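You operate a simulated robot arm through the tools that you are given. There is no shell and no other tool. Be economical: measure what you need, move in short steps, check, and stop when the job is done.

You run a simulated two-armed robot. Do the job below in one go: nothing can be reset, and whatever is moved stays where it is left.

## Task
Shim the pump shaft to 0.2 mm end play and check that it turns.
Fine: free the shim lock, push each shim home or draw it out, lock, then turn the shaft wheel to its end and back.

Only the result counts: the job must be done as asked and must still hold three seconds after the hand-in. Knocking over, shifting, dropping, spilling or breaking anything else fails it.

## Robot
Two 7-joint arms with three-finger grippers on one trunk, on a base that drives. Base frame: it is fixed to the floor where the robot stands at the start and does not move with it; the origin is under the middle of the robot, x ahead of it, y to its left, z up; the surface under the hand at the start is at about z = 850. Readings come in mm, rad, newtons and seconds.
The left shoulder is at the start at [78, 126, 1157], the right one opposite. With the tool pointing down near the work surface each hand reaches from about 360 to 840 mm from the robot's upright axis, wherever it stands, measured 20 degrees to its own side. Places, roughly: medium shim [500, 0, 900]; play gauge [800, 0, 900]; pump shaft wheel [600, 0, 1000]; shim lock [500, -200, 900]; thick shim [500, -100, 900]; thin shim [500, 100, 900]. Payload 2.94 kg a hand.
Tool frame (each hand has its own): the origin (TCP) lies between the finger pads and is the grasp point; the fingertips stand 30 mm ahead of it; z points along the fingers, y is the line along which they close. The gripper opens to 128 mm. The gripper's body begins 93 mm behind the TCP.
Orientation is that of the tool frame in the base frame, as a unit quaternion [w, x, y, z]. With the fingers straight down and closing along the base's y, the tool's x points along the base's -x, its y along +y and its z along -z.

## Interface
- The arms move only by the tool drive_tool. It takes "left_steps", "right_steps" or both (then of equal length, played together; a hand with none holds still); each is one flat list of numbers, 7 for each row, row after row: the shift along the tool's x, y, z in mm, then the turn, a rotation vector about the tool's x, y, z in rad, then the closure in counts, from 0 (fully open) to 255 (shut). In form: [dx, dy, dz, rx, ry, rz, grip, dx, dy, dz, rx, ry, rz, grip, ...]. A call has 1 to 12 rows; each row is the pose to reach, as a shift and turn from the pose commanded when the call began, along the tool's axes at that moment. A row lasts 0.2 s, in which the tool goes at most 50 mm and 0.15 rad; a call with a longer step from one row to the next is refused whole, and so is a gripper value outside its range. A pose out of reach is approached as far as the arm can. The call stops where the force on the tool passes 40 N (or 10 N more than at its start, if that is more) or the arm is blocked; 0.2 s more then pass. Each finger halts on what it meets, pressing with about 22 N; the grip force reading is that of the motor and also rises with nothing between the fingers. The clock runs only during rows and for 0.2 s after the last one: add rows that repeat a pose to give the fingers time. The reply holds the time, the measured pose of the TCP, the force on the tool along the base axes, the opening and the grip force, in the units named above and with some noise, with the torque about the TCP (base axes, N m) and any sound that the robot's microphone picked up.
- Cameras (640 x 400 px; columns grow to the right, rows downward): "scene" is now at [205.2, -17.9, 1332.1]; the picture's right is [-0.20, -0.98, 0.00], its down [-0.47, 0.10, -0.88] and it looks along [0.86, -0.18, -0.48] (base axes); focal length 214 px, centre (320, 200). "left" rides on the left gripper at [69, 15, -120] in its tool frame; the picture's right is [-0.21, 0.98, 0.00], its down [-0.82, -0.18, -0.54] and it looks along [-0.53, -0.12, 0.84] (tool axes); focal length 251 px, centre (320, 200). "right" rides on the right gripper at [69, -15, -120] in its tool frame; the picture's right is [0.21, 0.98, 0.00], its down [-0.82, 0.18, -0.54] and it looks along [-0.53, 0.12, 0.84] (tool axes); focal length 251 px, centre (320, 200). There is no depth. A picture from a camera that has moved, and an enlarged one, comes with that camera's place and axes in the base frame and with its lens.
- get_image(camera): a new picture of that camera. No time passes.
- lift_body(by): slides the trunk up (or, below 0, down) by that many mm; the arms and the scene camera ride with it, the base frame stays. It gives what a move gives, with no picture.
- drive_base(legs): drives the robot by 1 to 6 legs, each [ahead, left, turn to the left] in mm, mm and rad, along the robot's own axes; the way and the turn of a leg run together, so that a leg with both is an arc; at most 1500 mm and 3.142 rad a leg. The arms and the cameras ride along, it lands a little off, and it stops where it bumps. It gives what a move gives.
- turn_head(pan, tilt): turns the head with the scene camera to pan (to the left, within 1.396 rad either way) and tilt (down, from -0.506 to 1.204), counted from straight ahead of the robot. It gives what a move gives.
- inspect(camera, box): a new picture of the part [left, top, right, bottom] of that camera's present view, enlarged. No time passes.
- hand_in(): hands the job in; it is judged then, once.

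Work in short steps. Places have to be worked out from the pictures, the camera data and where the tool is seen: move nearer, look again, correct. Check each grasp and each placing, and mend what went wrong. You have 120 turns and 100 pictures in all, those below and enlarged ones among them. Open the grippers and draw the arms clear of the work before you hand the job in, unless the task says otherwise; then end with one line.

The tools are called after "Emit:" as a command line: name --argument value ..., lists and objects as JSON in quotes. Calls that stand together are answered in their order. drive_tool: Moves the arms, as the interface text tells. Its arguments: {"type":"object","properties":{"left_steps":{"type":"array","items":{"type":"number"}},"right_steps":{"type":"array","items":{"type":"number"}}},"required":[]} The other tools are called the same way: lift_body (by) slides the trunk up or down; drive_base (legs) drives the base; turn_head (pan, tilt) turns the head that bears the scene camera; get_image (camera) takes a picture; inspect (camera, box) takes an enlarged picture of a part of a camera's view; hand_in () hands the job in.

At the start:

```text
time: 0.0
left_tcp_pos: [509.5, 160.9, 1221.2]
left_orientation: [0.0, -0.001, 1.0, -0.001]
left_ft_force: [0.2, -0.1, 0.3]
left_wrist_torque: [-0.03, 0.0, 0.03]
left_gripper_width: 128.2
left_gripper_force: 0.1
right_tcp_pos: [421.3, -247.1, 1300.5]
right_orientation: [0.0, 0.001, 1.0, 0.0]
right_ft_force: [0.2, 0.2, -1.0]
right_wrist_torque: [0.0, 0.01, 0.0]
right_gripper_width: 128.1
right_gripper_force: 0.1
trunk travel left (down, up): [-375.0, 172.0]
robot x, y, heading: [0.3, -1.3, -0.002]
head pan, tilt: [-0.202, 0.496]
```

scene: 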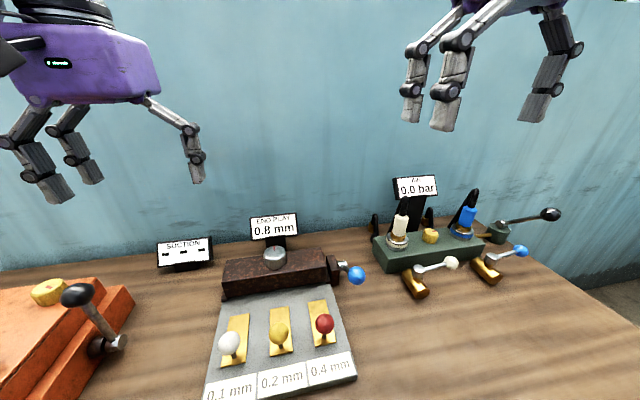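
right: 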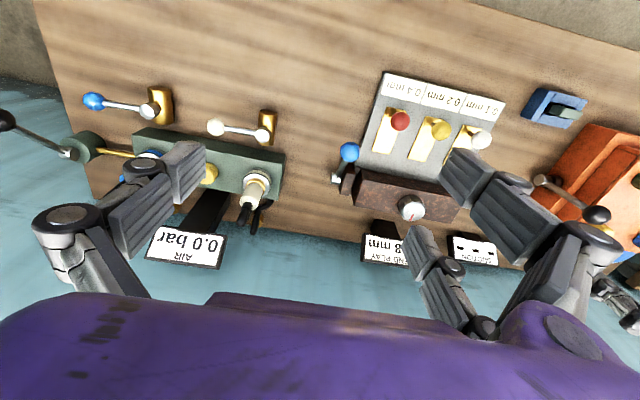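
left: 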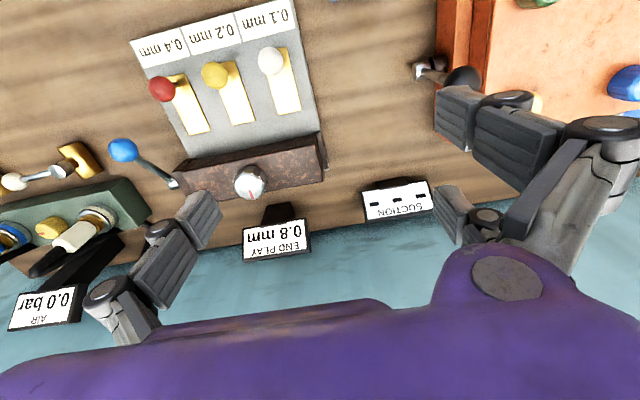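

The gauge reads 0.8 mm, and I want a closer view of the pump block before estimating positions.

Emit:
inspect --camera "scene" --box '[190, 200, 390, 400]'

Emit:
inspect --camera "left" --box '[90, 0, 340, 270]'

```text
2.00 times, centred on (290, 300) of scene
camera zoom: at [205.2, -17.9, 1332.1], right [-0.2, -0.98, 0.0], down [-0.47, 0.1, -0.88], along [0.86, -0.18, -0.48], focal length 429 px, centre (380, 0)
```

zoom: 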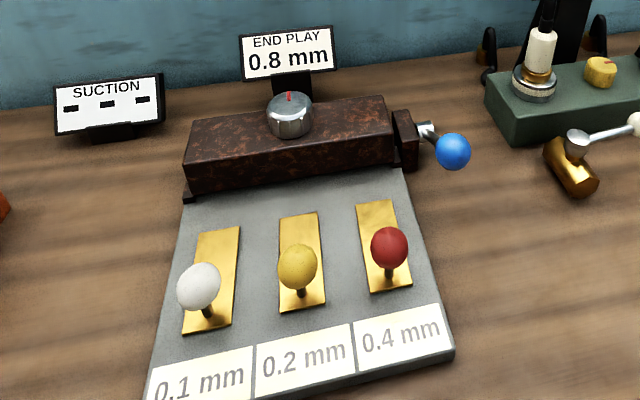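

```text
1.48 times, centred on (215, 135) of left
camera zoom: at [440.8, 174.9, 1339.5], right [0.21, 0.98, 0.0], down [0.82, -0.18, 0.54], along [0.53, -0.12, -0.84], focal length 372 px, centre (476, 296)
```

zoom: 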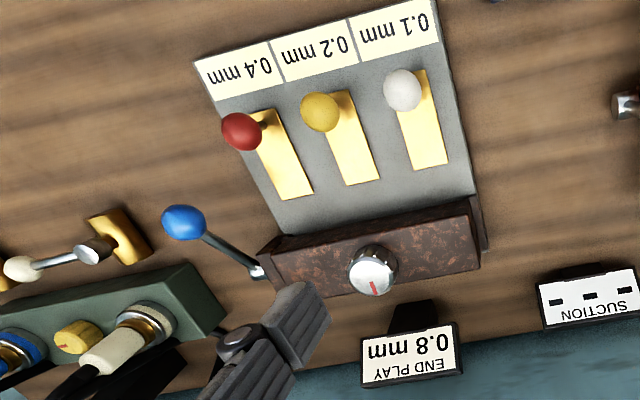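

Estimated positions by triangulation: knobs white (455,97,910), yellow (455,7,910) and red (455,-83,912), wheel (625,8,950), lock ball (524,-173,950). I'll lower the right hand for a closer look at the lock lever.

Emit:
drive_tool --right_steps '[0, 0, 50, 0, 0, 0, 60, 0, 0, 100, 0, 0, 0, 100, 0, 0, 150, 0, 0, 0, 100]'

Emit:
get_image --camera "right"

Emit:
get_image --camera "scene"

```text
time: 0.8
left_tcp_pos: [509.2, 160.0, 1220.7]
left_orientation: [0.0, -0.001, 1.0, 0.0]
left_ft_force: [0.1, -0.2, 0.1]
left_wrist_torque: [0.01, -0.02, 0.01]
left_gripper_width: 128.1
left_gripper_force: 0.0
right_tcp_pos: [420.7, -247.4, 1145.8]
right_orientation: [0.0, 0.0, 1.0, 0.0]
right_ft_force: [-0.3, -0.6, -0.5]
right_wrist_torque: [0.04, 0.02, 0.0]
right_gripper_width: 78.2
right_gripper_force: 0.1
trunk travel left (down, up): [-375.0, 172.0]
robot x, y, heading: [3.3, -1.8, -0.004]
head pan, tilt: [-0.202, 0.496]
```

```text
94 pictures are left
camera right: at [351.7, -262.8, 1267.3], right [-0.21, 0.98, 0.0], down [0.82, 0.18, 0.54], along [0.53, 0.12, -0.84], focal length 251 px, centre (320, 200)
```

right: 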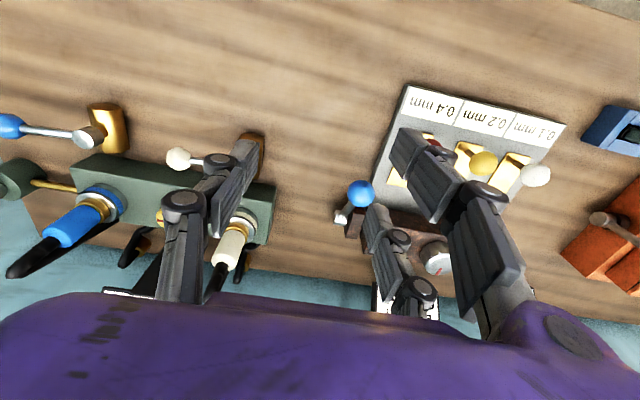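

```text
93 pictures are left
camera scene: at [205.7, -18.4, 1332.0], right [-0.2, -0.98, 0.0], down [-0.47, 0.1, -0.88], along [0.86, -0.18, -0.48], focal length 214 px, centre (320, 200)
```

scene: 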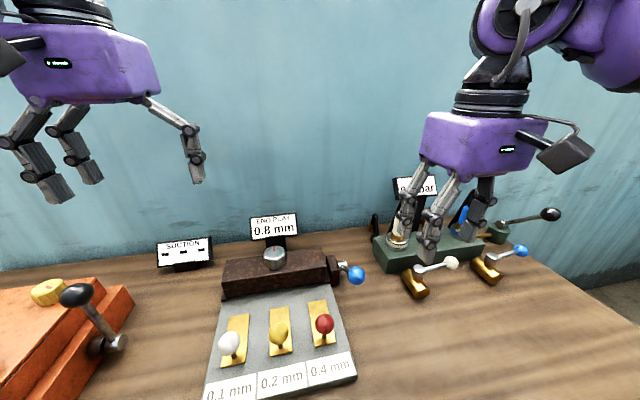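

The lever is partly hidden, so I'll enlarge it in both views.

Emit:
inspect --camera "right" --box '[300, 150, 460, 250]'

Emit:
inspect --camera "scene" --box '[300, 230, 400, 300]'

Emit:
inspect --camera "right" --box '[200, 80, 460, 280]'

```text
4.00 times, centred on (380, 200) of right
camera zoom: at [351.7, -262.8, 1267.3], right [-0.21, 0.98, 0.0], down [0.82, 0.18, 0.54], along [0.53, 0.12, -0.84], focal length 1006 px, centre (80, 200)
```

zoom: 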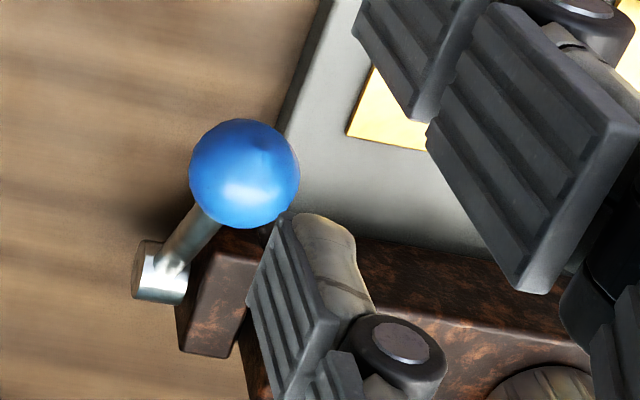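

```text
5.71 times, centred on (350, 265) of scene
camera zoom: at [205.7, -18.4, 1332.0], right [-0.2, -0.98, 0.0], down [-0.47, 0.1, -0.88], along [0.86, -0.18, -0.48], focal length 1226 px, centre (149, -171)
```

zoom: 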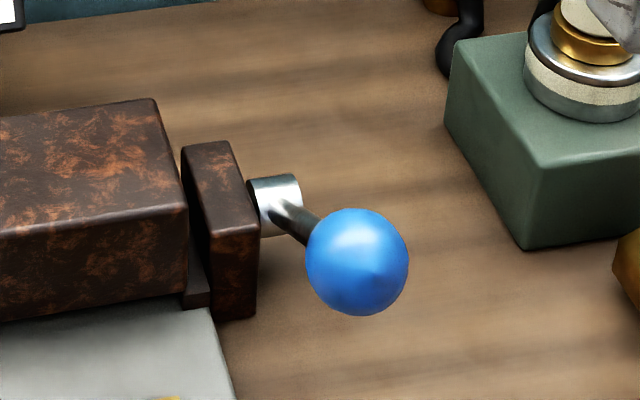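

```text
2.00 times, centred on (330, 180) of right
camera zoom: at [351.7, -262.8, 1267.3], right [-0.21, 0.98, 0.0], down [0.82, 0.18, 0.54], along [0.53, 0.12, -0.84], focal length 503 px, centre (300, 240)
```

zoom: 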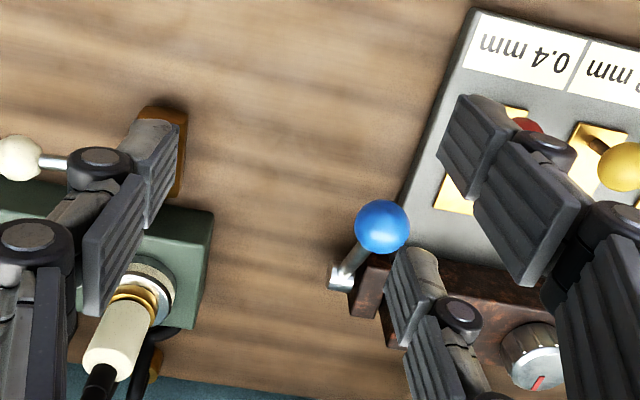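

The ball is at about (528,-168,946) and the hub at about (620,-165,887), so the lever should swing about the y axis. I'll move the right hand above the ball.

Emit:
drive_tool --right_steps '[-30, 20, 21, 0, 0, 0, 100, -60, 45, 45, 0, 0, 0, 100, -88, 65, 66, 0, 0, 0, 100, -107, 79, 86, 0, 0, 0, 100]'

Emit:
get_image --camera "right"

Emit:
inspect --camera "scene" --box '[260, 130, 480, 300]'

```text
time: 1.8
left_tcp_pos: [510.9, 160.3, 1219.2]
left_orientation: [-0.001, 0.0, 1.0, 0.0]
left_ft_force: [-0.2, -0.5, 0.2]
left_wrist_torque: [0.01, 0.05, 0.02]
left_gripper_width: 127.8
left_gripper_force: 0.1
right_tcp_pos: [530.2, -165.7, 1061.1]
right_orientation: [-0.001, 0.0, 1.0, 0.0]
right_ft_force: [0.5, -1.0, -0.2]
right_wrist_torque: [-0.01, 0.02, -0.02]
right_gripper_width: 78.0
right_gripper_force: 0.0
trunk travel left (down, up): [-375.0, 172.0]
robot x, y, heading: [2.7, -2.5, -0.002]
head pan, tilt: [-0.202, 0.496]
```

```text
89 pictures are left
camera right: at [461.4, -181.6, 1183.0], right [-0.21, 0.98, 0.0], down [0.82, 0.18, 0.54], along [0.53, 0.12, -0.84], focal length 251 px, centre (320, 200)
```

right: 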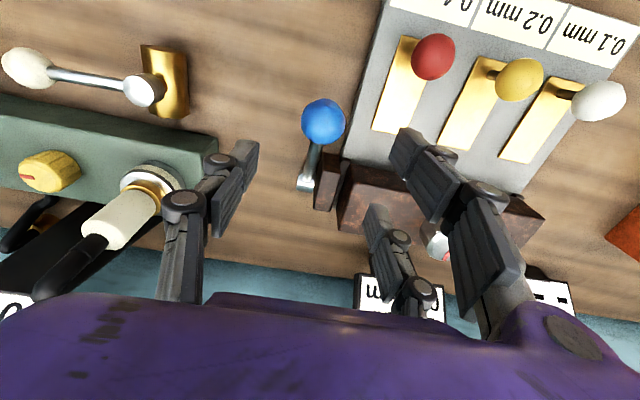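

```text
2.35 times, centred on (370, 215) of scene
camera zoom: at [206.7, -18.0, 1331.8], right [-0.2, -0.98, 0.0], down [-0.47, 0.1, -0.88], along [0.86, -0.18, -0.48], focal length 505 px, centre (202, 165)
```

zoom: 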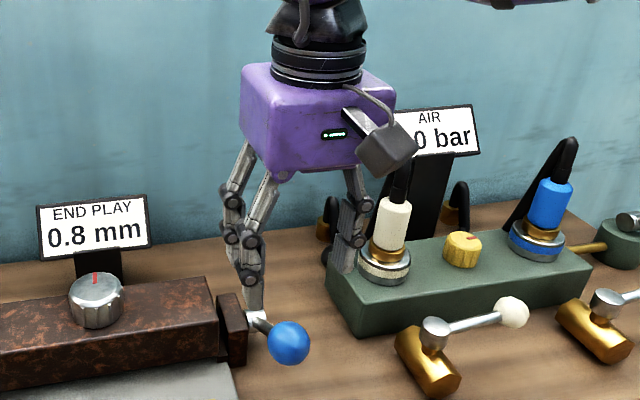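

The ball refines to (523,-165,951), between the fingers. I'll descend and close gently on it.

Emit:
drive_tool --right_steps '[7, 1, 40, 0, 0, 0, 100, 7, 1, 75, 0, 0, 0, 100, 7, 1, 106, 0, 0, 0, 100]'

Emit:
get_image --camera "right"

Emit:
inspect --camera "scene" --box '[260, 130, 480, 300]'

```text
time: 2.6
left_tcp_pos: [509.7, 158.9, 1220.3]
left_orientation: [0.0, -0.001, 1.0, 0.0]
left_ft_force: [0.0, 0.4, 0.1]
left_wrist_torque: [0.0, 0.03, 0.01]
left_gripper_width: 128.3
left_gripper_force: 0.1
right_tcp_pos: [521.7, -166.8, 956.8]
right_orientation: [0.0, -0.001, 1.0, 0.001]
right_ft_force: [-0.9, -0.1, -0.4]
right_wrist_torque: [-0.03, 0.01, -0.01]
right_gripper_width: 77.7
right_gripper_force: 0.2
trunk travel left (down, up): [-375.0, 172.0]
robot x, y, heading: [2.0, -0.7, 0.004]
head pan, tilt: [-0.202, 0.496]
```

```text
87 pictures are left
camera right: at [453.0, -182.9, 1077.2], right [-0.21, 0.98, 0.0], down [0.82, 0.18, 0.54], along [0.53, 0.12, -0.84], focal length 251 px, centre (320, 200)
```

right: 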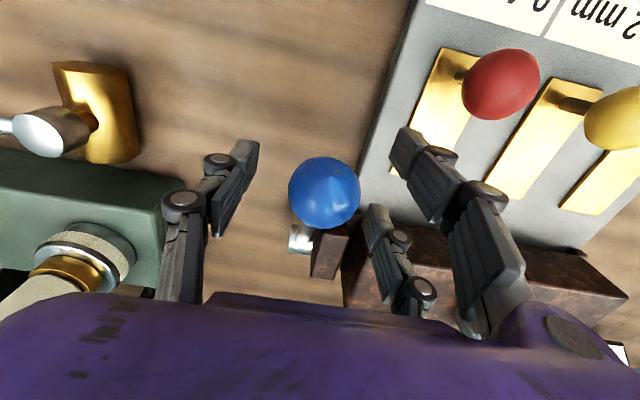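

```text
2.35 times, centred on (370, 215) of scene
camera zoom: at [205.5, -18.1, 1332.1], right [-0.2, -0.98, 0.0], down [-0.47, 0.1, -0.88], along [0.86, -0.18, -0.48], focal length 505 px, centre (202, 165)
```

zoom: 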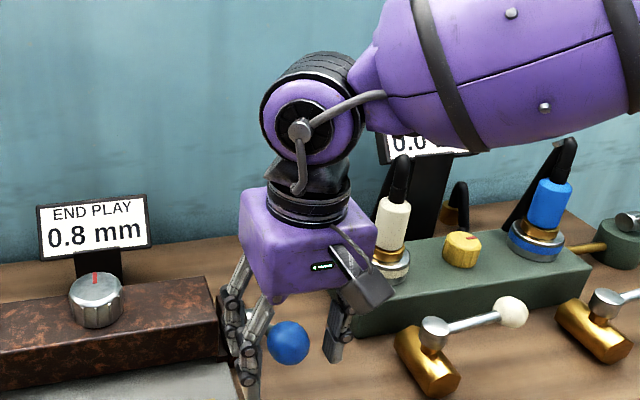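

The ball sits right at the TCP. I'll close on it.

Emit:
drive_tool --right_steps '[0, 0, 0, 0, 0, 0, 150, 0, 0, 0, 0, 0, 0, 190, 0, 0, 0, 0, 0, 0, 190]'

Emit:
get_image --camera "right"

```text
time: 3.4
left_tcp_pos: [509.1, 160.5, 1220.9]
left_orientation: [0.0, -0.002, 1.0, -0.001]
left_ft_force: [-0.2, -0.6, -0.3]
left_wrist_torque: [-0.02, -0.01, 0.0]
left_gripper_width: 127.9
left_gripper_force: 0.1
right_tcp_pos: [521.8, -167.5, 957.0]
right_orientation: [0.0, 0.0, 1.0, 0.0]
right_ft_force: [0.4, -1.7, -0.7]
right_wrist_torque: [-0.01, 0.0, -0.03]
right_gripper_width: 33.4
right_gripper_force: 0.0
trunk travel left (down, up): [-375.0, 172.0]
robot x, y, heading: [-1.4, -0.7, -0.004]
head pan, tilt: [-0.202, 0.496]
```

```text
85 pictures are left
camera right: at [452.8, -183.1, 1077.4], right [-0.21, 0.98, 0.0], down [0.82, 0.18, 0.54], along [0.53, 0.12, -0.84], focal length 251 px, centre (320, 200)
```

right: 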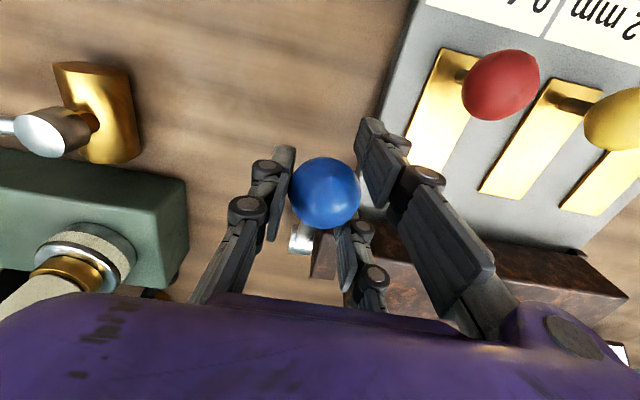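

The width still matches the command and there is no force, so the ball is smaller than I thought. I'll close further.

Emit:
drive_tool --right_steps '[0, 0, 0, 0, 0, 0, 215, 0, 0, 0, 0, 0, 0, 235, 0, 0, 0, 0, 0, 0, 235]'

```text
time: 4.2
left_tcp_pos: [509.8, 157.6, 1219.7]
left_orientation: [0.0, -0.001, 1.0, 0.0]
left_ft_force: [-0.5, -0.1, -0.7]
left_wrist_torque: [0.03, 0.02, 0.02]
left_gripper_width: 128.2
left_gripper_force: 0.1
right_tcp_pos: [521.7, -169.4, 956.1]
right_orientation: [-0.001, 0.001, 1.0, 0.0]
right_ft_force: [-0.7, -13.1, -3.7]
right_wrist_torque: [0.35, 0.25, 0.0]
right_gripper_width: 27.9
right_gripper_force: 45.0
trunk travel left (down, up): [-375.0, 172.0]
robot x, y, heading: [0.9, 0.5, -0.001]
head pan, tilt: [-0.202, 0.496]
```

Gripped at 28 mm. I'll test the lever by rotating it about 10° upward and forward along the arc, with a small y relief.

Emit:
drive_tool --right_steps '[-3, -2, -4.5, 0, 0, 0, 235, -6, -2, -8.5, 0, 0, 0, 235, -12.6, -2, -16.4, 0, 0, 0, 235]'

Emit:
get_image --camera "right"

```text
time: 5.0
left_tcp_pos: [511.0, 158.5, 1220.4]
left_orientation: [-0.001, -0.001, 1.0, 0.001]
left_ft_force: [-0.2, -0.3, -0.8]
left_wrist_torque: [0.0, -0.02, 0.0]
left_gripper_width: 127.9
left_gripper_force: 0.0
right_tcp_pos: [534.5, -170.5, 974.0]
right_orientation: [-0.002, 0.0, 1.0, 0.001]
right_ft_force: [0.5, -6.5, -20.5]
right_wrist_torque: [0.17, 1.09, -0.01]
right_gripper_width: 28.5
right_gripper_force: 44.8
trunk travel left (down, up): [-375.0, 172.0]
robot x, y, heading: [-1.4, 3.2, -0.002]
head pan, tilt: [-0.202, 0.496]
```

```text
84 pictures are left
camera right: at [466.9, -185.6, 1094.8], right [-0.21, 0.98, 0.0], down [0.82, 0.18, 0.54], along [0.53, 0.12, -0.84], focal length 251 px, centre (320, 200)
```

right: 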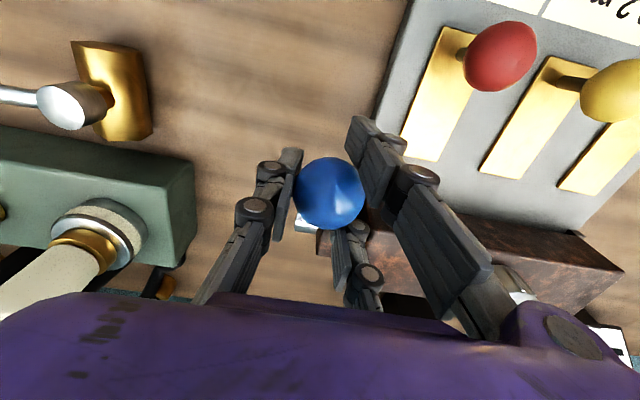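

The ball followed the hand, with some downward force, so the true arc is flatter. I'll continue with more forward motion and less lift.

Emit:
drive_tool --right_steps '[-7, 0, -1, 0, 0, 0, 235, -14, 0, -4, 0, 0, 0, 235, -21, 0, -8, 0, 0, 0, 235]'

Emit:
get_image --camera "right"

```text
time: 5.8
left_tcp_pos: [506.6, 158.1, 1221.9]
left_orientation: [0.002, -0.001, 1.0, 0.0]
left_ft_force: [-0.3, -0.1, 0.7]
left_wrist_torque: [0.01, 0.0, -0.02]
left_gripper_width: 127.9
left_gripper_force: 0.0
right_tcp_pos: [552.7, -170.7, 986.1]
right_orientation: [0.003, 0.0, 1.0, 0.0]
right_ft_force: [-21.2, -11.4, 12.1]
right_wrist_torque: [0.5, 0.72, 0.2]
right_gripper_width: 29.9
right_gripper_force: 45.1
trunk travel left (down, up): [-375.0, 172.0]
robot x, y, heading: [1.2, 2.2, -0.003]
head pan, tilt: [-0.202, 0.496]
```

```text
83 pictures are left
camera right: at [484.2, -185.5, 1107.0], right [-0.21, 0.98, 0.0], down [0.82, 0.18, 0.54], along [0.53, 0.12, -0.84], focal length 251 px, centre (320, 200)
```

right: 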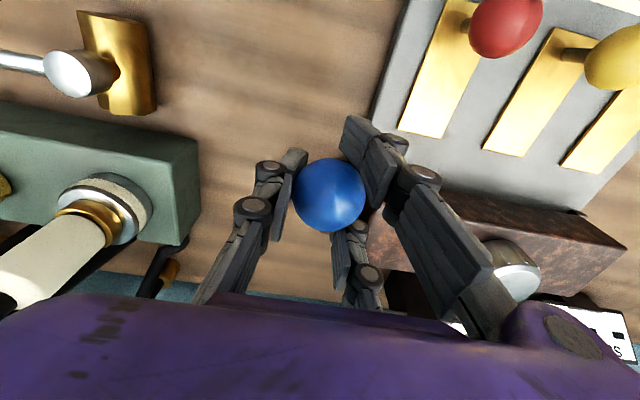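

Still following. I'll continue along the arc.

Emit:
drive_tool --right_steps '[-7, 0, -7, 0, 0, 0, 235, -16, 0, -12, 0, 0, 0, 235, -26, 0, -16, 0, 0, 0, 235]'

```text
time: 6.6
left_tcp_pos: [509.7, 158.0, 1221.3]
left_orientation: [-0.001, -0.001, 1.0, 0.0]
left_ft_force: [0.3, -0.8, -0.3]
left_wrist_torque: [-0.01, 0.02, -0.02]
left_gripper_width: 128.0
left_gripper_force: 0.1
right_tcp_pos: [581.9, -170.0, 997.8]
right_orientation: [0.0, 0.001, 1.0, -0.001]
right_ft_force: [-10.1, -7.4, -10.5]
right_wrist_torque: [0.33, 0.95, 0.18]
right_gripper_width: 30.7
right_gripper_force: 44.8
trunk travel left (down, up): [-375.0, 172.0]
robot x, y, heading: [1.3, 1.4, -0.001]
head pan, tilt: [-0.202, 0.496]
```

Arc fit suggests the hub near (597,915) with radius about 83. I'll carry on past the top while watching the force.

Emit:
drive_tool --right_steps '[-8, 0, 1, 0, 0, 0, 235, -16, 0, 1, 0, 0, 0, 235, -26, 0, 2, 0, 0, 0, 235]'

Emit:
get_image --camera "right"

Emit:
inspect --camera "scene" --box '[190, 180, 410, 350]'

```text
time: 7.4
left_tcp_pos: [508.9, 157.9, 1221.3]
left_orientation: [0.0, -0.001, 1.0, 0.0]
left_ft_force: [-0.2, -0.3, 0.7]
left_wrist_torque: [-0.02, 0.01, 0.01]
left_gripper_width: 127.9
left_gripper_force: 0.2
right_tcp_pos: [597.6, -171.1, 998.8]
right_orientation: [0.002, 0.0, 1.0, 0.0]
right_ft_force: [-5.6, -11.4, 2.7]
right_wrist_torque: [0.22, 0.43, 0.06]
right_gripper_width: 30.4
right_gripper_force: 44.9
right hand out of reach, approached as far as the arm can: row 3
trunk travel left (down, up): [-375.0, 172.0]
robot x, y, heading: [-2.6, 3.7, 0.002]
head pan, tilt: [-0.202, 0.496]
```

```text
82 pictures are left
camera right: at [528.8, -185.5, 1119.8], right [-0.21, 0.98, 0.0], down [0.82, 0.18, 0.54], along [0.53, 0.12, -0.84], focal length 251 px, centre (320, 200)
```

right: 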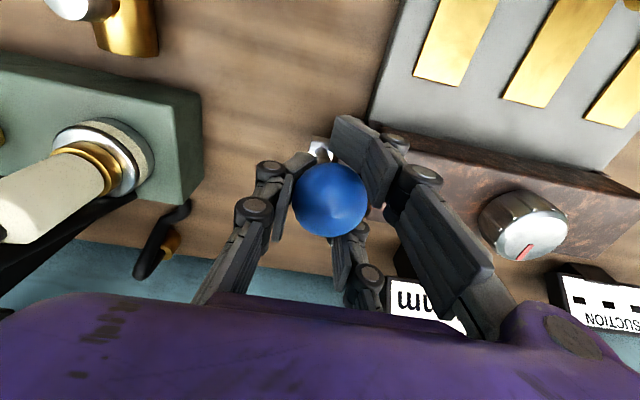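

```text
2.35 times, centred on (300, 265) of scene
camera zoom: at [204.3, -19.4, 1332.3], right [-0.2, -0.98, 0.0], down [-0.47, 0.1, -0.88], along [0.86, -0.18, -0.48], focal length 505 px, centre (367, 47)
```

zoom: 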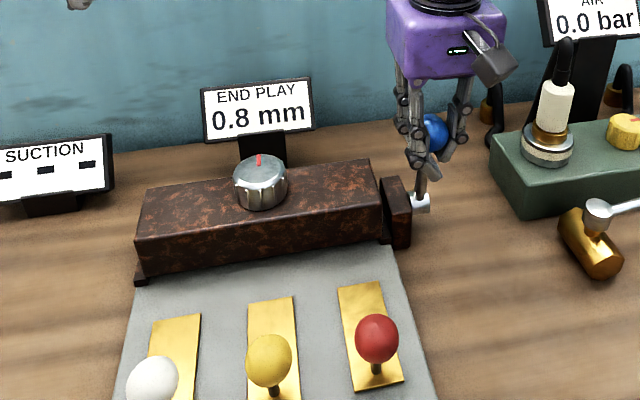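

The lever is about vertical now, and the last row reported out of reach. I'll try a further small push to see whether the lever is at its stop or the arm is at its limit.

Emit:
drive_tool --right_steps '[-6, 0, 0, 0, 0, 0, 235, -12, 0, 1, 0, 0, 0, 235, -18, 0, 2, 0, 0, 0, 235]'

```text
time: 8.2
left_tcp_pos: [508.3, 159.7, 1221.0]
left_orientation: [0.001, 0.0, 1.0, 0.0]
left_ft_force: [0.0, -0.4, 0.2]
left_wrist_torque: [0.02, -0.02, 0.01]
left_gripper_width: 127.8
left_gripper_force: 0.0
right_tcp_pos: [601.9, -171.0, 998.4]
right_orientation: [0.0, 0.0, 1.0, 0.001]
right_ft_force: [-8.8, -2.7, -2.5]
right_wrist_torque: [0.44, 0.73, 0.31]
right_gripper_width: 29.1
right_gripper_force: 44.6
right hand out of reach, approached as far as the arm can: row 2, 3
trunk travel left (down, up): [-375.0, 172.0]
robot x, y, heading: [-1.6, -1.6, -0.001]
head pan, tilt: [-0.202, 0.496]
```

The arm's reach at this height is the limit. Reach is better with the trunk higher relative to the tool, so I'll release the ball and raise the trunk 130 mm.

Emit:
drive_tool --right_steps '[0, 0, 0, 0, 0, 0, 150, 0, 0, 0, 0, 0, 0, 110, 0, 0, 0, 0, 0, 0, 110]'

Emit:
lift_body --by 130

Emit:
get_image --camera "right"

Emit:
get_image --camera "scene"

```text
time: 9.0
left_tcp_pos: [509.2, 159.6, 1219.7]
left_orientation: [0.001, -0.001, 1.0, -0.001]
left_ft_force: [0.5, 0.5, -0.1]
left_wrist_torque: [0.02, -0.01, -0.01]
left_gripper_width: 128.0
left_gripper_force: 0.0
right_tcp_pos: [603.9, -171.7, 999.2]
right_orientation: [0.0, -0.001, 1.0, 0.0]
right_ft_force: [-0.2, 0.9, 0.1]
right_wrist_torque: [0.02, -0.02, 0.01]
right_gripper_width: 72.9
right_gripper_force: 0.1
trunk travel left (down, up): [-375.0, 172.0]
robot x, y, heading: [-1.1, 5.1, -0.001]
head pan, tilt: [-0.202, 0.496]
```

```text
time: 10.6
left_tcp_pos: [510.3, 159.3, 1347.8]
left_orientation: [-0.002, 0.0, 1.0, 0.0]
left_ft_force: [0.5, -0.1, -0.2]
left_wrist_torque: [0.02, 0.04, -0.02]
left_gripper_width: 127.9
left_gripper_force: 0.1
right_tcp_pos: [585.7, -171.6, 1271.3]
right_orientation: [0.123, 0.001, 0.992, 0.001]
right_ft_force: [0.2, 0.0, 0.0]
right_wrist_torque: [0.01, 0.0, 0.05]
right_gripper_width: 73.1
right_gripper_force: 0.0
trunk travel left (down, up): [-505.0, 42.0]
robot x, y, heading: [-2.2, 1.6, -0.001]
head pan, tilt: [-0.202, 0.496]
```

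```text
80 pictures are left
camera right: at [490.2, -186.7, 1371.4], right [-0.21, 0.98, -0.05], down [0.67, 0.18, 0.72], along [0.72, 0.12, -0.69], focal length 251 px, centre (320, 200)
```

right: 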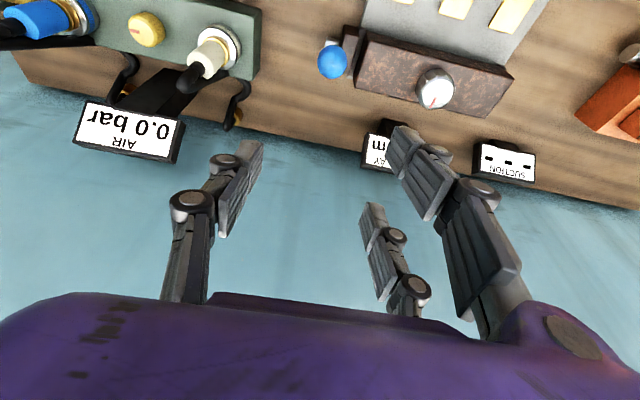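

```text
79 pictures are left
camera scene: at [139.9, -17.8, 1478.9], right [-0.2, -0.98, 0.0], down [-0.47, 0.1, -0.88], along [0.86, -0.18, -0.48], focal length 214 px, centre (320, 200)
```

scene: 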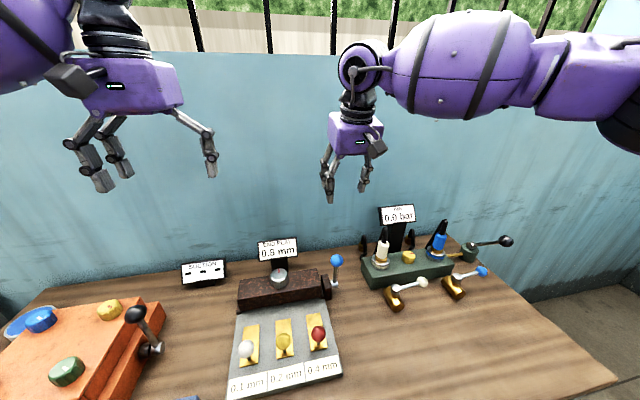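

The trunk's lift also leans it back, so driving the base ahead is the better way to gain reach. I'll look down for clearance to the bench, and zoom in on the lever.

Emit:
inspect --camera "scene" --box '[220, 220, 380, 400]'

Emit:
turn_head --pan 0 --tilt 1.15

Emit:
get_image --camera "scene"

```text
2.22 times, centred on (300, 310) of scene
camera zoom: at [139.9, -17.8, 1478.9], right [-0.2, -0.98, 0.0], down [-0.47, 0.1, -0.88], along [0.86, -0.18, -0.48], focal length 477 px, centre (364, -44)
```

zoom: 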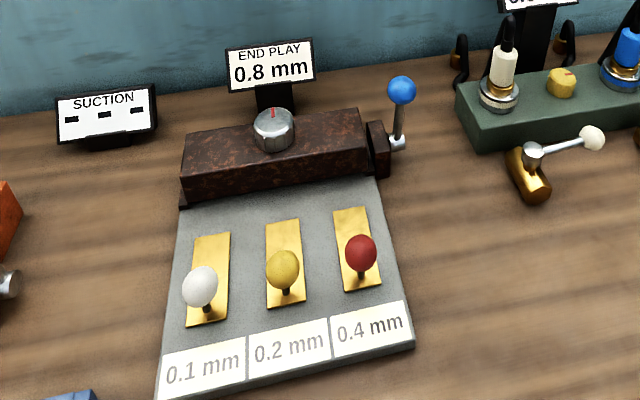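

```text
time: 11.6
left_tcp_pos: [509.9, 159.4, 1350.0]
left_orientation: [0.0, -0.001, 1.0, -0.001]
left_ft_force: [0.0, 0.4, 0.3]
left_wrist_torque: [-0.04, -0.02, 0.03]
left_gripper_width: 127.9
left_gripper_force: 0.1
right_tcp_pos: [586.0, -171.0, 1273.2]
right_orientation: [0.123, 0.0, 0.992, 0.0]
right_ft_force: [-0.7, 0.1, -0.3]
right_wrist_torque: [0.01, 0.01, 0.03]
right_gripper_width: 72.7
right_gripper_force: 0.1
trunk travel left (down, up): [-505.0, 42.0]
robot x, y, heading: [-0.2, -1.2, -0.003]
head pan, tilt: [0.0, 1.15]
```

```text
77 pictures are left
camera scene: at [114.0, 4.8, 1432.7], right [0.07, -1.0, 0.0], down [-0.88, -0.06, -0.47], along [0.47, 0.03, -0.88], focal length 214 px, centre (320, 200)
```

scene: 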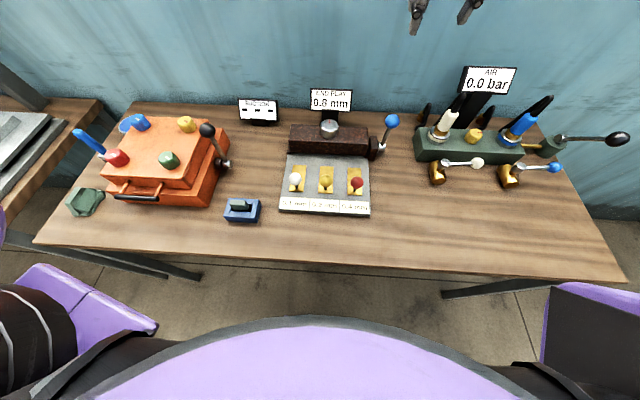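

The bench edge is at about x=230 and the torso front at about x=110. I'll drive 70 mm ahead with the hands high.

Emit:
drive_base --legs '[[70, 0, 0]]'

Emit:
lift_body --by -130

Emit:
turn_head --pan -0.1 --tilt 0.75

Emit:
get_image --camera "scene"

Emit:
get_image --camera "right"

```text
time: 12.6
left_tcp_pos: [574.0, 159.7, 1352.4]
left_orientation: [0.002, -0.001, 1.0, -0.001]
left_ft_force: [-0.7, -1.0, 0.4]
left_wrist_torque: [0.01, -0.06, 0.0]
left_gripper_width: 127.9
left_gripper_force: 0.1
right_tcp_pos: [649.8, -171.3, 1274.4]
right_orientation: [0.125, 0.001, 0.992, 0.0]
right_ft_force: [0.5, -0.4, 0.7]
right_wrist_torque: [0.04, -0.03, 0.0]
right_gripper_width: 72.8
right_gripper_force: 0.0
trunk travel left (down, up): [-505.0, 42.0]
robot x, y, heading: [68.8, 0.1, -0.005]
head pan, tilt: [0.0, 1.15]
```

```text
time: 14.2
left_tcp_pos: [576.1, 160.1, 1219.2]
left_orientation: [-0.001, 0.0, 1.0, 0.0]
left_ft_force: [-0.2, 0.1, 0.3]
left_wrist_torque: [-0.02, 0.0, 0.0]
left_gripper_width: 127.9
left_gripper_force: 0.0
right_tcp_pos: [653.4, -170.6, 1144.3]
right_orientation: [0.124, 0.0, 0.992, 0.001]
right_ft_force: [-0.4, 0.7, 0.1]
right_wrist_torque: [-0.01, 0.01, 0.0]
right_gripper_width: 72.9
right_gripper_force: 0.1
trunk travel left (down, up): [-375.0, 172.0]
robot x, y, heading: [69.9, 3.5, 0.002]
head pan, tilt: [0.0, 1.15]
```

```text
time: 15.1
left_tcp_pos: [576.8, 159.2, 1221.8]
left_orientation: [0.0, -0.001, 1.0, -0.001]
left_ft_force: [0.4, -0.1, -0.7]
left_wrist_torque: [0.01, 0.01, 0.01]
left_gripper_width: 128.1
left_gripper_force: 0.0
right_tcp_pos: [652.5, -172.1, 1142.8]
right_orientation: [0.124, 0.0, 0.992, 0.0]
right_ft_force: [0.0, 0.7, -0.2]
right_wrist_torque: [-0.02, 0.01, 0.04]
right_gripper_width: 73.0
right_gripper_force: 0.0
trunk travel left (down, up): [-375.0, 172.0]
robot x, y, heading: [69.0, 5.5, 0.002]
head pan, tilt: [-0.099, 0.75]
```

```text
76 pictures are left
camera scene: at [266.3, -7.7, 1309.8], right [-0.1, -1.0, 0.0], down [-0.68, 0.07, -0.73], along [0.73, -0.07, -0.68], focal length 214 px, centre (320, 200)
```

scene: 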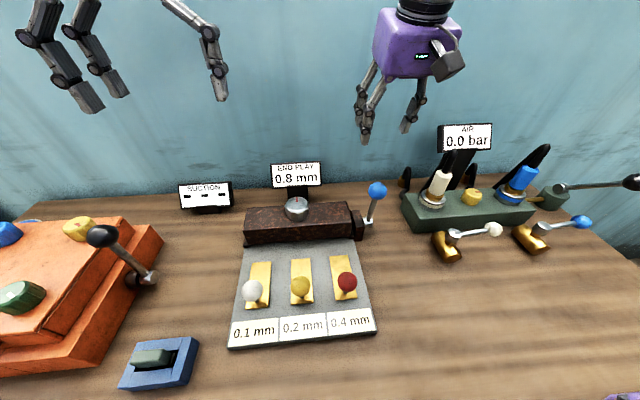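

```text
75 pictures are left
camera right: at [557.0, -186.7, 1243.1], right [-0.21, 0.98, -0.05], down [0.66, 0.18, 0.73], along [0.72, 0.12, -0.69], focal length 251 px, centre (320, 200)
```

right: 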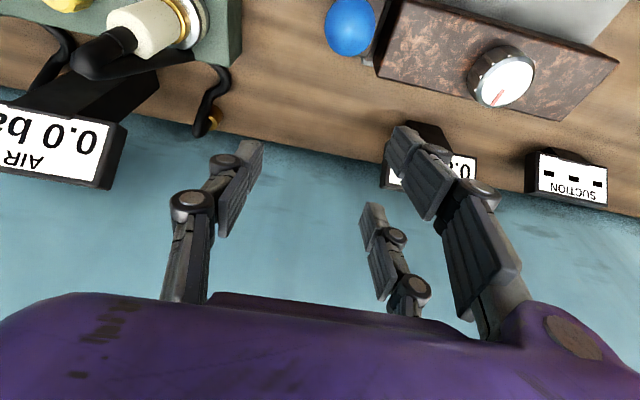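

The right hand is tilted 0.25 rad and above the ball. I'll straighten it and descend around the ball at about (604,-170,1000).

Emit:
drive_tool --right_steps '[30, 1, 20, 0, 0.125, 0, 110, 60, 2, 39, 0, 0.2486, 0, 110, 70, 2, 78, 0, 0.2486, 0, 110, 82, 2, 124, 0, 0.2486, 0, 110]'

Emit:
get_image --camera "right"

```text
time: 16.1
left_tcp_pos: [577.7, 159.1, 1220.8]
left_orientation: [0.0, -0.001, 1.0, 0.0]
left_ft_force: [0.9, -0.4, 0.6]
left_wrist_torque: [0.02, 0.03, 0.01]
left_gripper_width: 128.0
left_gripper_force: 0.1
right_tcp_pos: [606.4, -168.7, 1002.6]
right_orientation: [-0.001, 0.0, 1.0, 0.001]
right_ft_force: [1.0, 0.1, -0.3]
right_wrist_torque: [0.05, 0.04, -0.02]
right_gripper_width: 72.7
right_gripper_force: 0.1
trunk travel left (down, up): [-375.0, 172.0]
robot x, y, heading: [64.3, 0.0, 0.004]
head pan, tilt: [-0.099, 0.75]
```

```text
74 pictures are left
camera right: at [538.3, -184.5, 1123.7], right [-0.21, 0.98, 0.0], down [0.82, 0.18, 0.54], along [0.53, 0.12, -0.84], focal length 251 px, centre (320, 200)
```

right: 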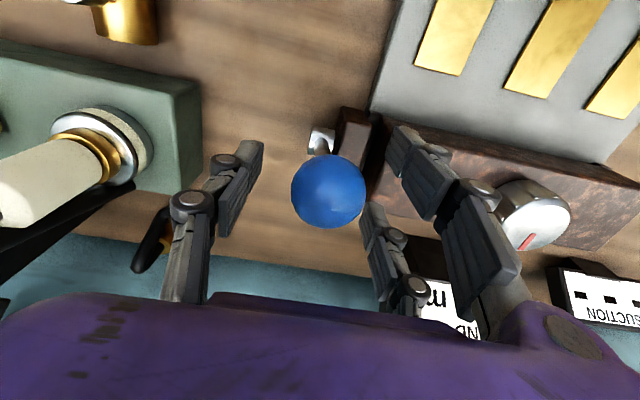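

The ball is centred. I'll grasp it and continue rotating past vertical.

Emit:
drive_tool --right_steps '[0, 0, 0, 0, 0, 0, 170, 0, -1, 0, 0, 0, 0, 235, 0, -1, 0, 0, 0, 0, 235, -8, -1, 2, 0, 0, 0, 235, -16, -1, 4, 0, 0, 0, 235, -24, -1, 7, 0, 0, 0, 235]'

Emit:
get_image --camera "right"

```text
time: 17.4
left_tcp_pos: [575.2, 158.7, 1222.0]
left_orientation: [0.002, 0.0, 1.0, 0.0]
left_ft_force: [0.3, -0.8, -1.3]
left_wrist_torque: [0.02, 0.03, -0.02]
left_gripper_width: 128.1
left_gripper_force: 0.1
right_tcp_pos: [619.7, -170.5, 999.0]
right_orientation: [-0.003, 0.0, 1.0, -0.001]
right_ft_force: [-15.3, -3.7, 13.9]
right_wrist_torque: [-0.16, -0.44, -0.12]
right_gripper_width: 28.7
right_gripper_force: 44.9
trunk travel left (down, up): [-375.0, 172.0]
robot x, y, heading: [63.1, -2.6, -0.002]
head pan, tilt: [-0.099, 0.75]
stopped in row 6 (right hand): the force on the tool passed its limit at 41 N (the readings are from after the stop); the commanded pose is now the measured one
```

```text
73 pictures are left
camera right: at [552.1, -185.3, 1120.7], right [-0.21, 0.98, 0.0], down [0.83, 0.18, 0.53], along [0.52, 0.12, -0.85], focal length 251 px, centre (320, 200)
```

right: 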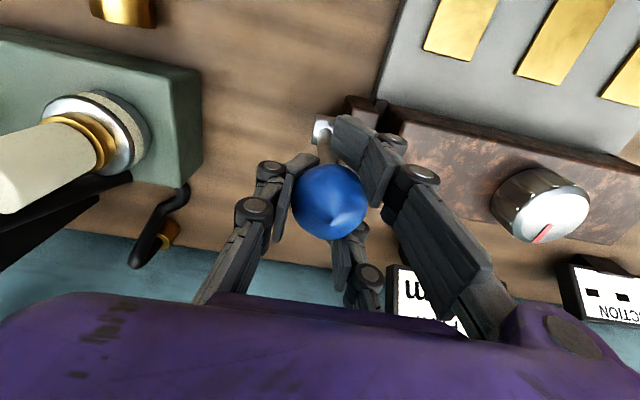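

It stopped on force, and the upward reaction suggests my path was too low (hub further forward). I'll try again with a flat path.

Emit:
drive_tool --right_steps '[-2, 0, -3, 0, 0, 0, 235, -8, 0, -4, 0, 0, 0, 235, -14, 0, -4, 0, 0, 0, 235, -20, 0, -3, 0, 0, 0, 235]'

Emit:
get_image --camera "right"

```text
time: 18.0
left_tcp_pos: [575.6, 158.6, 1222.1]
left_orientation: [0.001, 0.0, 1.0, 0.001]
left_ft_force: [0.5, 1.1, -0.2]
left_wrist_torque: [-0.02, 0.04, 0.01]
left_gripper_width: 127.9
left_gripper_force: 0.0
right_tcp_pos: [619.2, -170.0, 997.9]
right_orientation: [-0.012, -0.001, 1.0, -0.001]
right_ft_force: [-17.2, -2.6, 8.5]
right_wrist_torque: [0.13, -0.67, -0.06]
right_gripper_width: 28.5
right_gripper_force: 44.4
trunk travel left (down, up): [-375.0, 172.0]
robot x, y, heading: [68.3, 0.4, -0.003]
head pan, tilt: [-0.099, 0.75]
stopped in row 2 (right hand): the force on the tool passed its limit at 44 N (the readings are from after the stop); the commanded pose is now the measured one
```

```text
72 pictures are left
camera right: at [554.1, -185.2, 1121.6], right [-0.22, 0.98, 0.0], down [0.83, 0.18, 0.52], along [0.51, 0.11, -0.85], focal length 251 px, centre (320, 200)
```

right: 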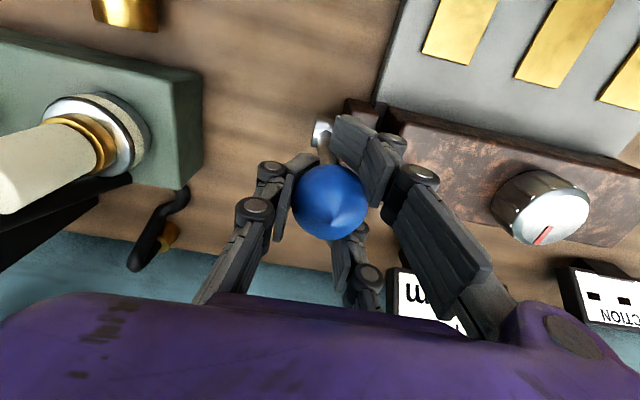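

The lever hit its end stop, so the lock should be free. I'll release it and rise, then move the right hand above the red (0.4) knob.

Emit:
drive_tool --right_steps '[0, 0, 0, 0, 0, 0, 170, 0, 0, 0, 0, 0, 0, 110, 0, 0, -40, 0, -0.024, 0, 110, 0, 0, -80, 0, -0.024, 0, 110, 40, 22, -80, 0, -0.024, 0, 110, 80, 44, -80, 0, -0.024, 0, 110, 120, 66, -80, 0, -0.024, 0, 110, 162, 87, -50, 0, -0.024, 0, 110, 162, 87, -10, 0, -0.024, 0, 110]'

Emit:
get_image --camera "right"

Emit:
get_image --camera "scene"

```text
refused: row 8 steps farther than a row can; nothing moved
```

```text
71 pictures are left
camera right: at [554.1, -185.2, 1121.6], right [-0.22, 0.98, 0.0], down [0.83, 0.18, 0.52], along [0.51, 0.11, -0.85], focal length 251 px, centre (320, 200)
```

right: 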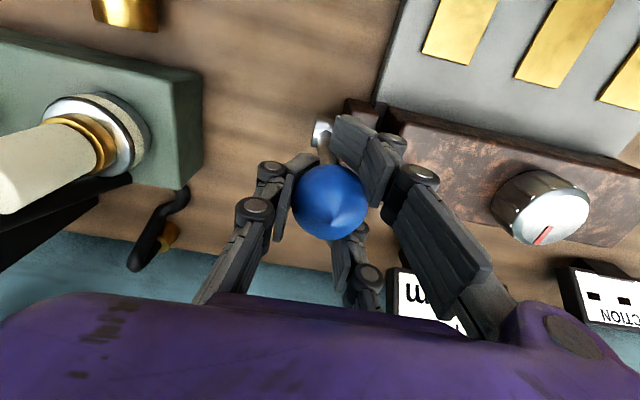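

```text
70 pictures are left
camera scene: at [263.4, -8.4, 1310.4], right [-0.1, -0.99, 0.0], down [-0.68, 0.07, -0.73], along [0.73, -0.07, -0.68], focal length 214 px, centre (320, 200)
```

scene: 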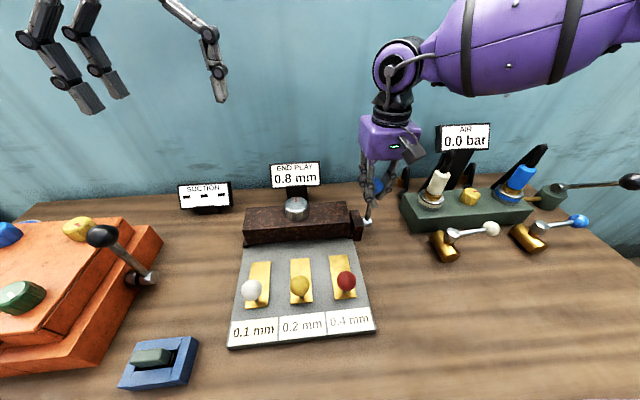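

Row 8 was too long, so I'll resend with smaller steps.

Emit:
drive_tool --right_steps '[0, 0, 0, 0, 0, 0, 170, 0, 0, 0, 0, 0, 0, 110, 0, 0, -40, 0, -0.024, 0, 110, 0, 0, -80, 0, -0.024, 0, 110, 40, 22, -80, 0, -0.024, 0, 110, 80, 44, -80, 0, -0.024, 0, 110, 120, 66, -80, 0, -0.024, 0, 110, 160, 87, -75, 0, -0.024, 0, 110, 162, 87, -40, 0, -0.024, 0, 110, 162, 87, -10, 0, -0.024, 0, 110]'

Emit:
get_image --camera "right"

Emit:
get_image --camera "scene"

```text
time: 20.2
left_tcp_pos: [577.9, 159.1, 1220.6]
left_orientation: [0.0, 0.0, 1.0, 0.0]
left_ft_force: [0.4, -0.1, 0.4]
left_wrist_torque: [0.01, -0.01, -0.05]
left_gripper_width: 128.0
left_gripper_force: 0.1
right_tcp_pos: [460.6, -82.3, 1011.3]
right_orientation: [0.001, -0.001, 1.0, -0.002]
right_ft_force: [0.3, 0.3, 0.4]
right_wrist_torque: [0.01, -0.01, 0.01]
right_gripper_width: 72.8
right_gripper_force: 0.1
trunk travel left (down, up): [-375.0, 172.0]
robot x, y, heading: [67.6, -0.5, -0.002]
head pan, tilt: [-0.099, 0.75]
```

```text
69 pictures are left
camera right: at [392.7, -97.9, 1131.8], right [-0.22, 0.98, 0.0], down [0.82, 0.18, 0.54], along [0.53, 0.11, -0.84], focal length 251 px, centre (320, 200)
```

right: 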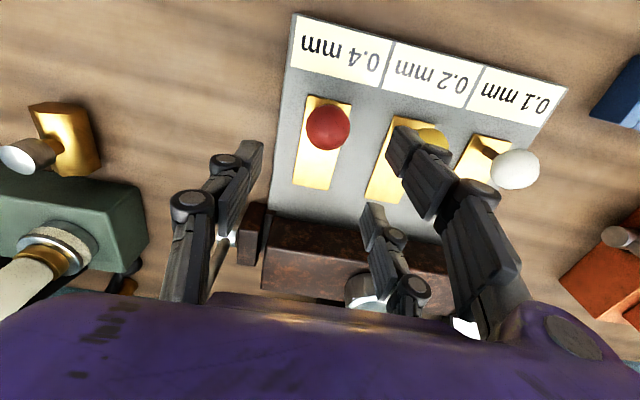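

```text
68 pictures are left
camera scene: at [266.0, -8.2, 1309.8], right [-0.1, -0.99, 0.0], down [-0.68, 0.07, -0.73], along [0.73, -0.07, -0.68], focal length 214 px, centre (320, 200)
```

scene: 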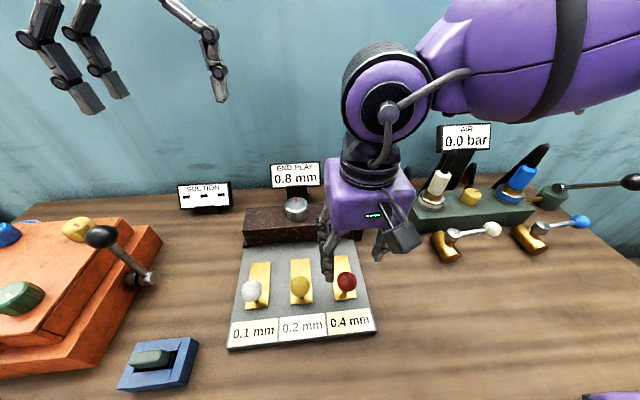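

The red knob is at about (456,-79,910). I'll descend with the opening narrowed to 63 mm.

Emit:
drive_tool --right_steps '[4, 3, 40, 0, 0, 0, 130, 4, 3, 75, 0, 0, 0, 130, 4, 3, 97, 0, 0, 0, 130]'

Emit:
get_image --camera "right"

```text
time: 21.0
left_tcp_pos: [578.2, 158.2, 1221.6]
left_orientation: [0.0, 0.001, 1.0, 0.0]
left_ft_force: [-0.3, 0.1, 0.0]
left_wrist_torque: [0.01, -0.02, -0.04]
left_gripper_width: 127.9
left_gripper_force: 0.1
right_tcp_pos: [459.1, -83.3, 914.3]
right_orientation: [0.001, 0.0, 1.0, -0.002]
right_ft_force: [0.3, 0.0, 0.2]
right_wrist_torque: [0.01, 0.05, 0.0]
right_gripper_width: 62.5
right_gripper_force: 0.2
trunk travel left (down, up): [-375.0, 172.0]
robot x, y, heading: [71.3, -1.6, -0.0]
head pan, tilt: [-0.099, 0.75]
```

```text
67 pictures are left
camera right: at [391.3, -98.5, 1034.8], right [-0.22, 0.98, 0.0], down [0.82, 0.18, 0.54], along [0.53, 0.11, -0.84], focal length 251 px, centre (320, 200)
```

right: 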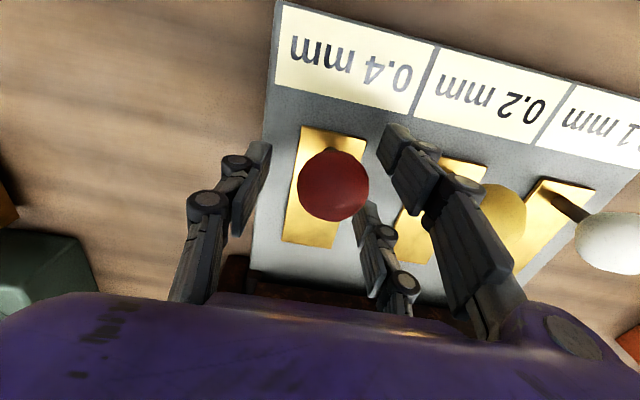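

The ball is about 6 mm to +y. I'll shift, grip, and push along +x in small steps.

Emit:
drive_tool --right_steps '[0, 6, 0, 0, 0, 0, 160, 0, 6, 0, 0, 0, 0, 200, 0, 6, 0, 0, 0, 0, 235, 0, 6, 0, 0, 0, 0, 235, -10, 6, 0, 0, 0, 0, 235, -20, 6, 0, 0, 0, 0, 235, -30, 6, 0, 0, 0, 0, 235]'

Emit:
get_image --camera "right"

Emit:
get_image --camera "scene"

```text
time: 22.6
left_tcp_pos: [578.2, 161.0, 1220.9]
left_orientation: [0.0, 0.0, 1.0, 0.0]
left_ft_force: [-0.9, -0.5, 0.8]
left_wrist_torque: [0.02, 0.0, 0.02]
left_gripper_width: 128.0
left_gripper_force: 0.0
right_tcp_pos: [471.1, -84.1, 915.0]
right_orientation: [-0.002, 0.001, 1.0, -0.002]
right_ft_force: [3.4, 5.5, -15.8]
right_wrist_torque: [0.12, -0.43, -0.1]
right_gripper_width: 25.3
right_gripper_force: 45.1
right hand out of reach, approached as far as the arm can: row 1, 2, 3, 4, 5, 6, 7
trunk travel left (down, up): [-375.0, 172.0]
robot x, y, heading: [67.0, 3.6, -0.002]
head pan, tilt: [-0.099, 0.75]
stopped in row 7 (right hand): the force on the tool passed its limit at 42 N (the readings are from after the stop); the commanded pose is now the measured one
```

```text
66 pictures are left
camera right: at [404.2, -98.5, 1035.6], right [-0.21, 0.98, 0.0], down [0.82, 0.18, 0.54], along [0.53, 0.11, -0.84], focal length 251 px, centre (320, 200)
```

right: 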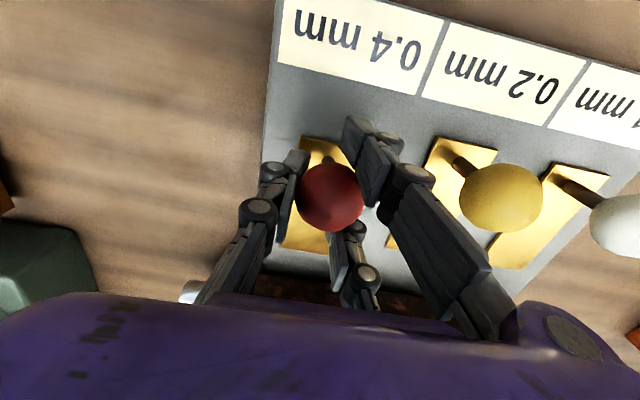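

```text
65 pictures are left
camera scene: at [266.7, -7.5, 1309.9], right [-0.1, -0.99, 0.0], down [-0.68, 0.07, -0.73], along [0.73, -0.07, -0.68], focal length 214 px, centre (320, 200)
```

scene: 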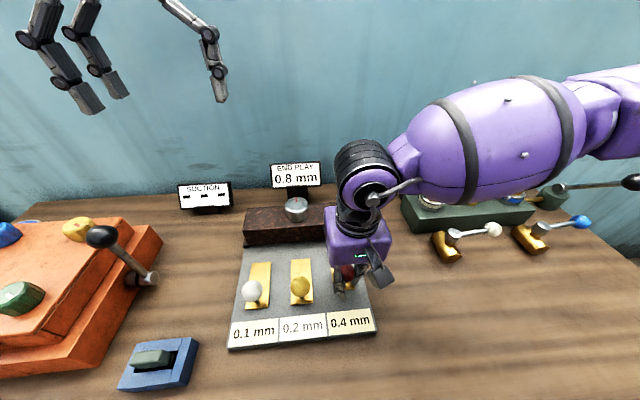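

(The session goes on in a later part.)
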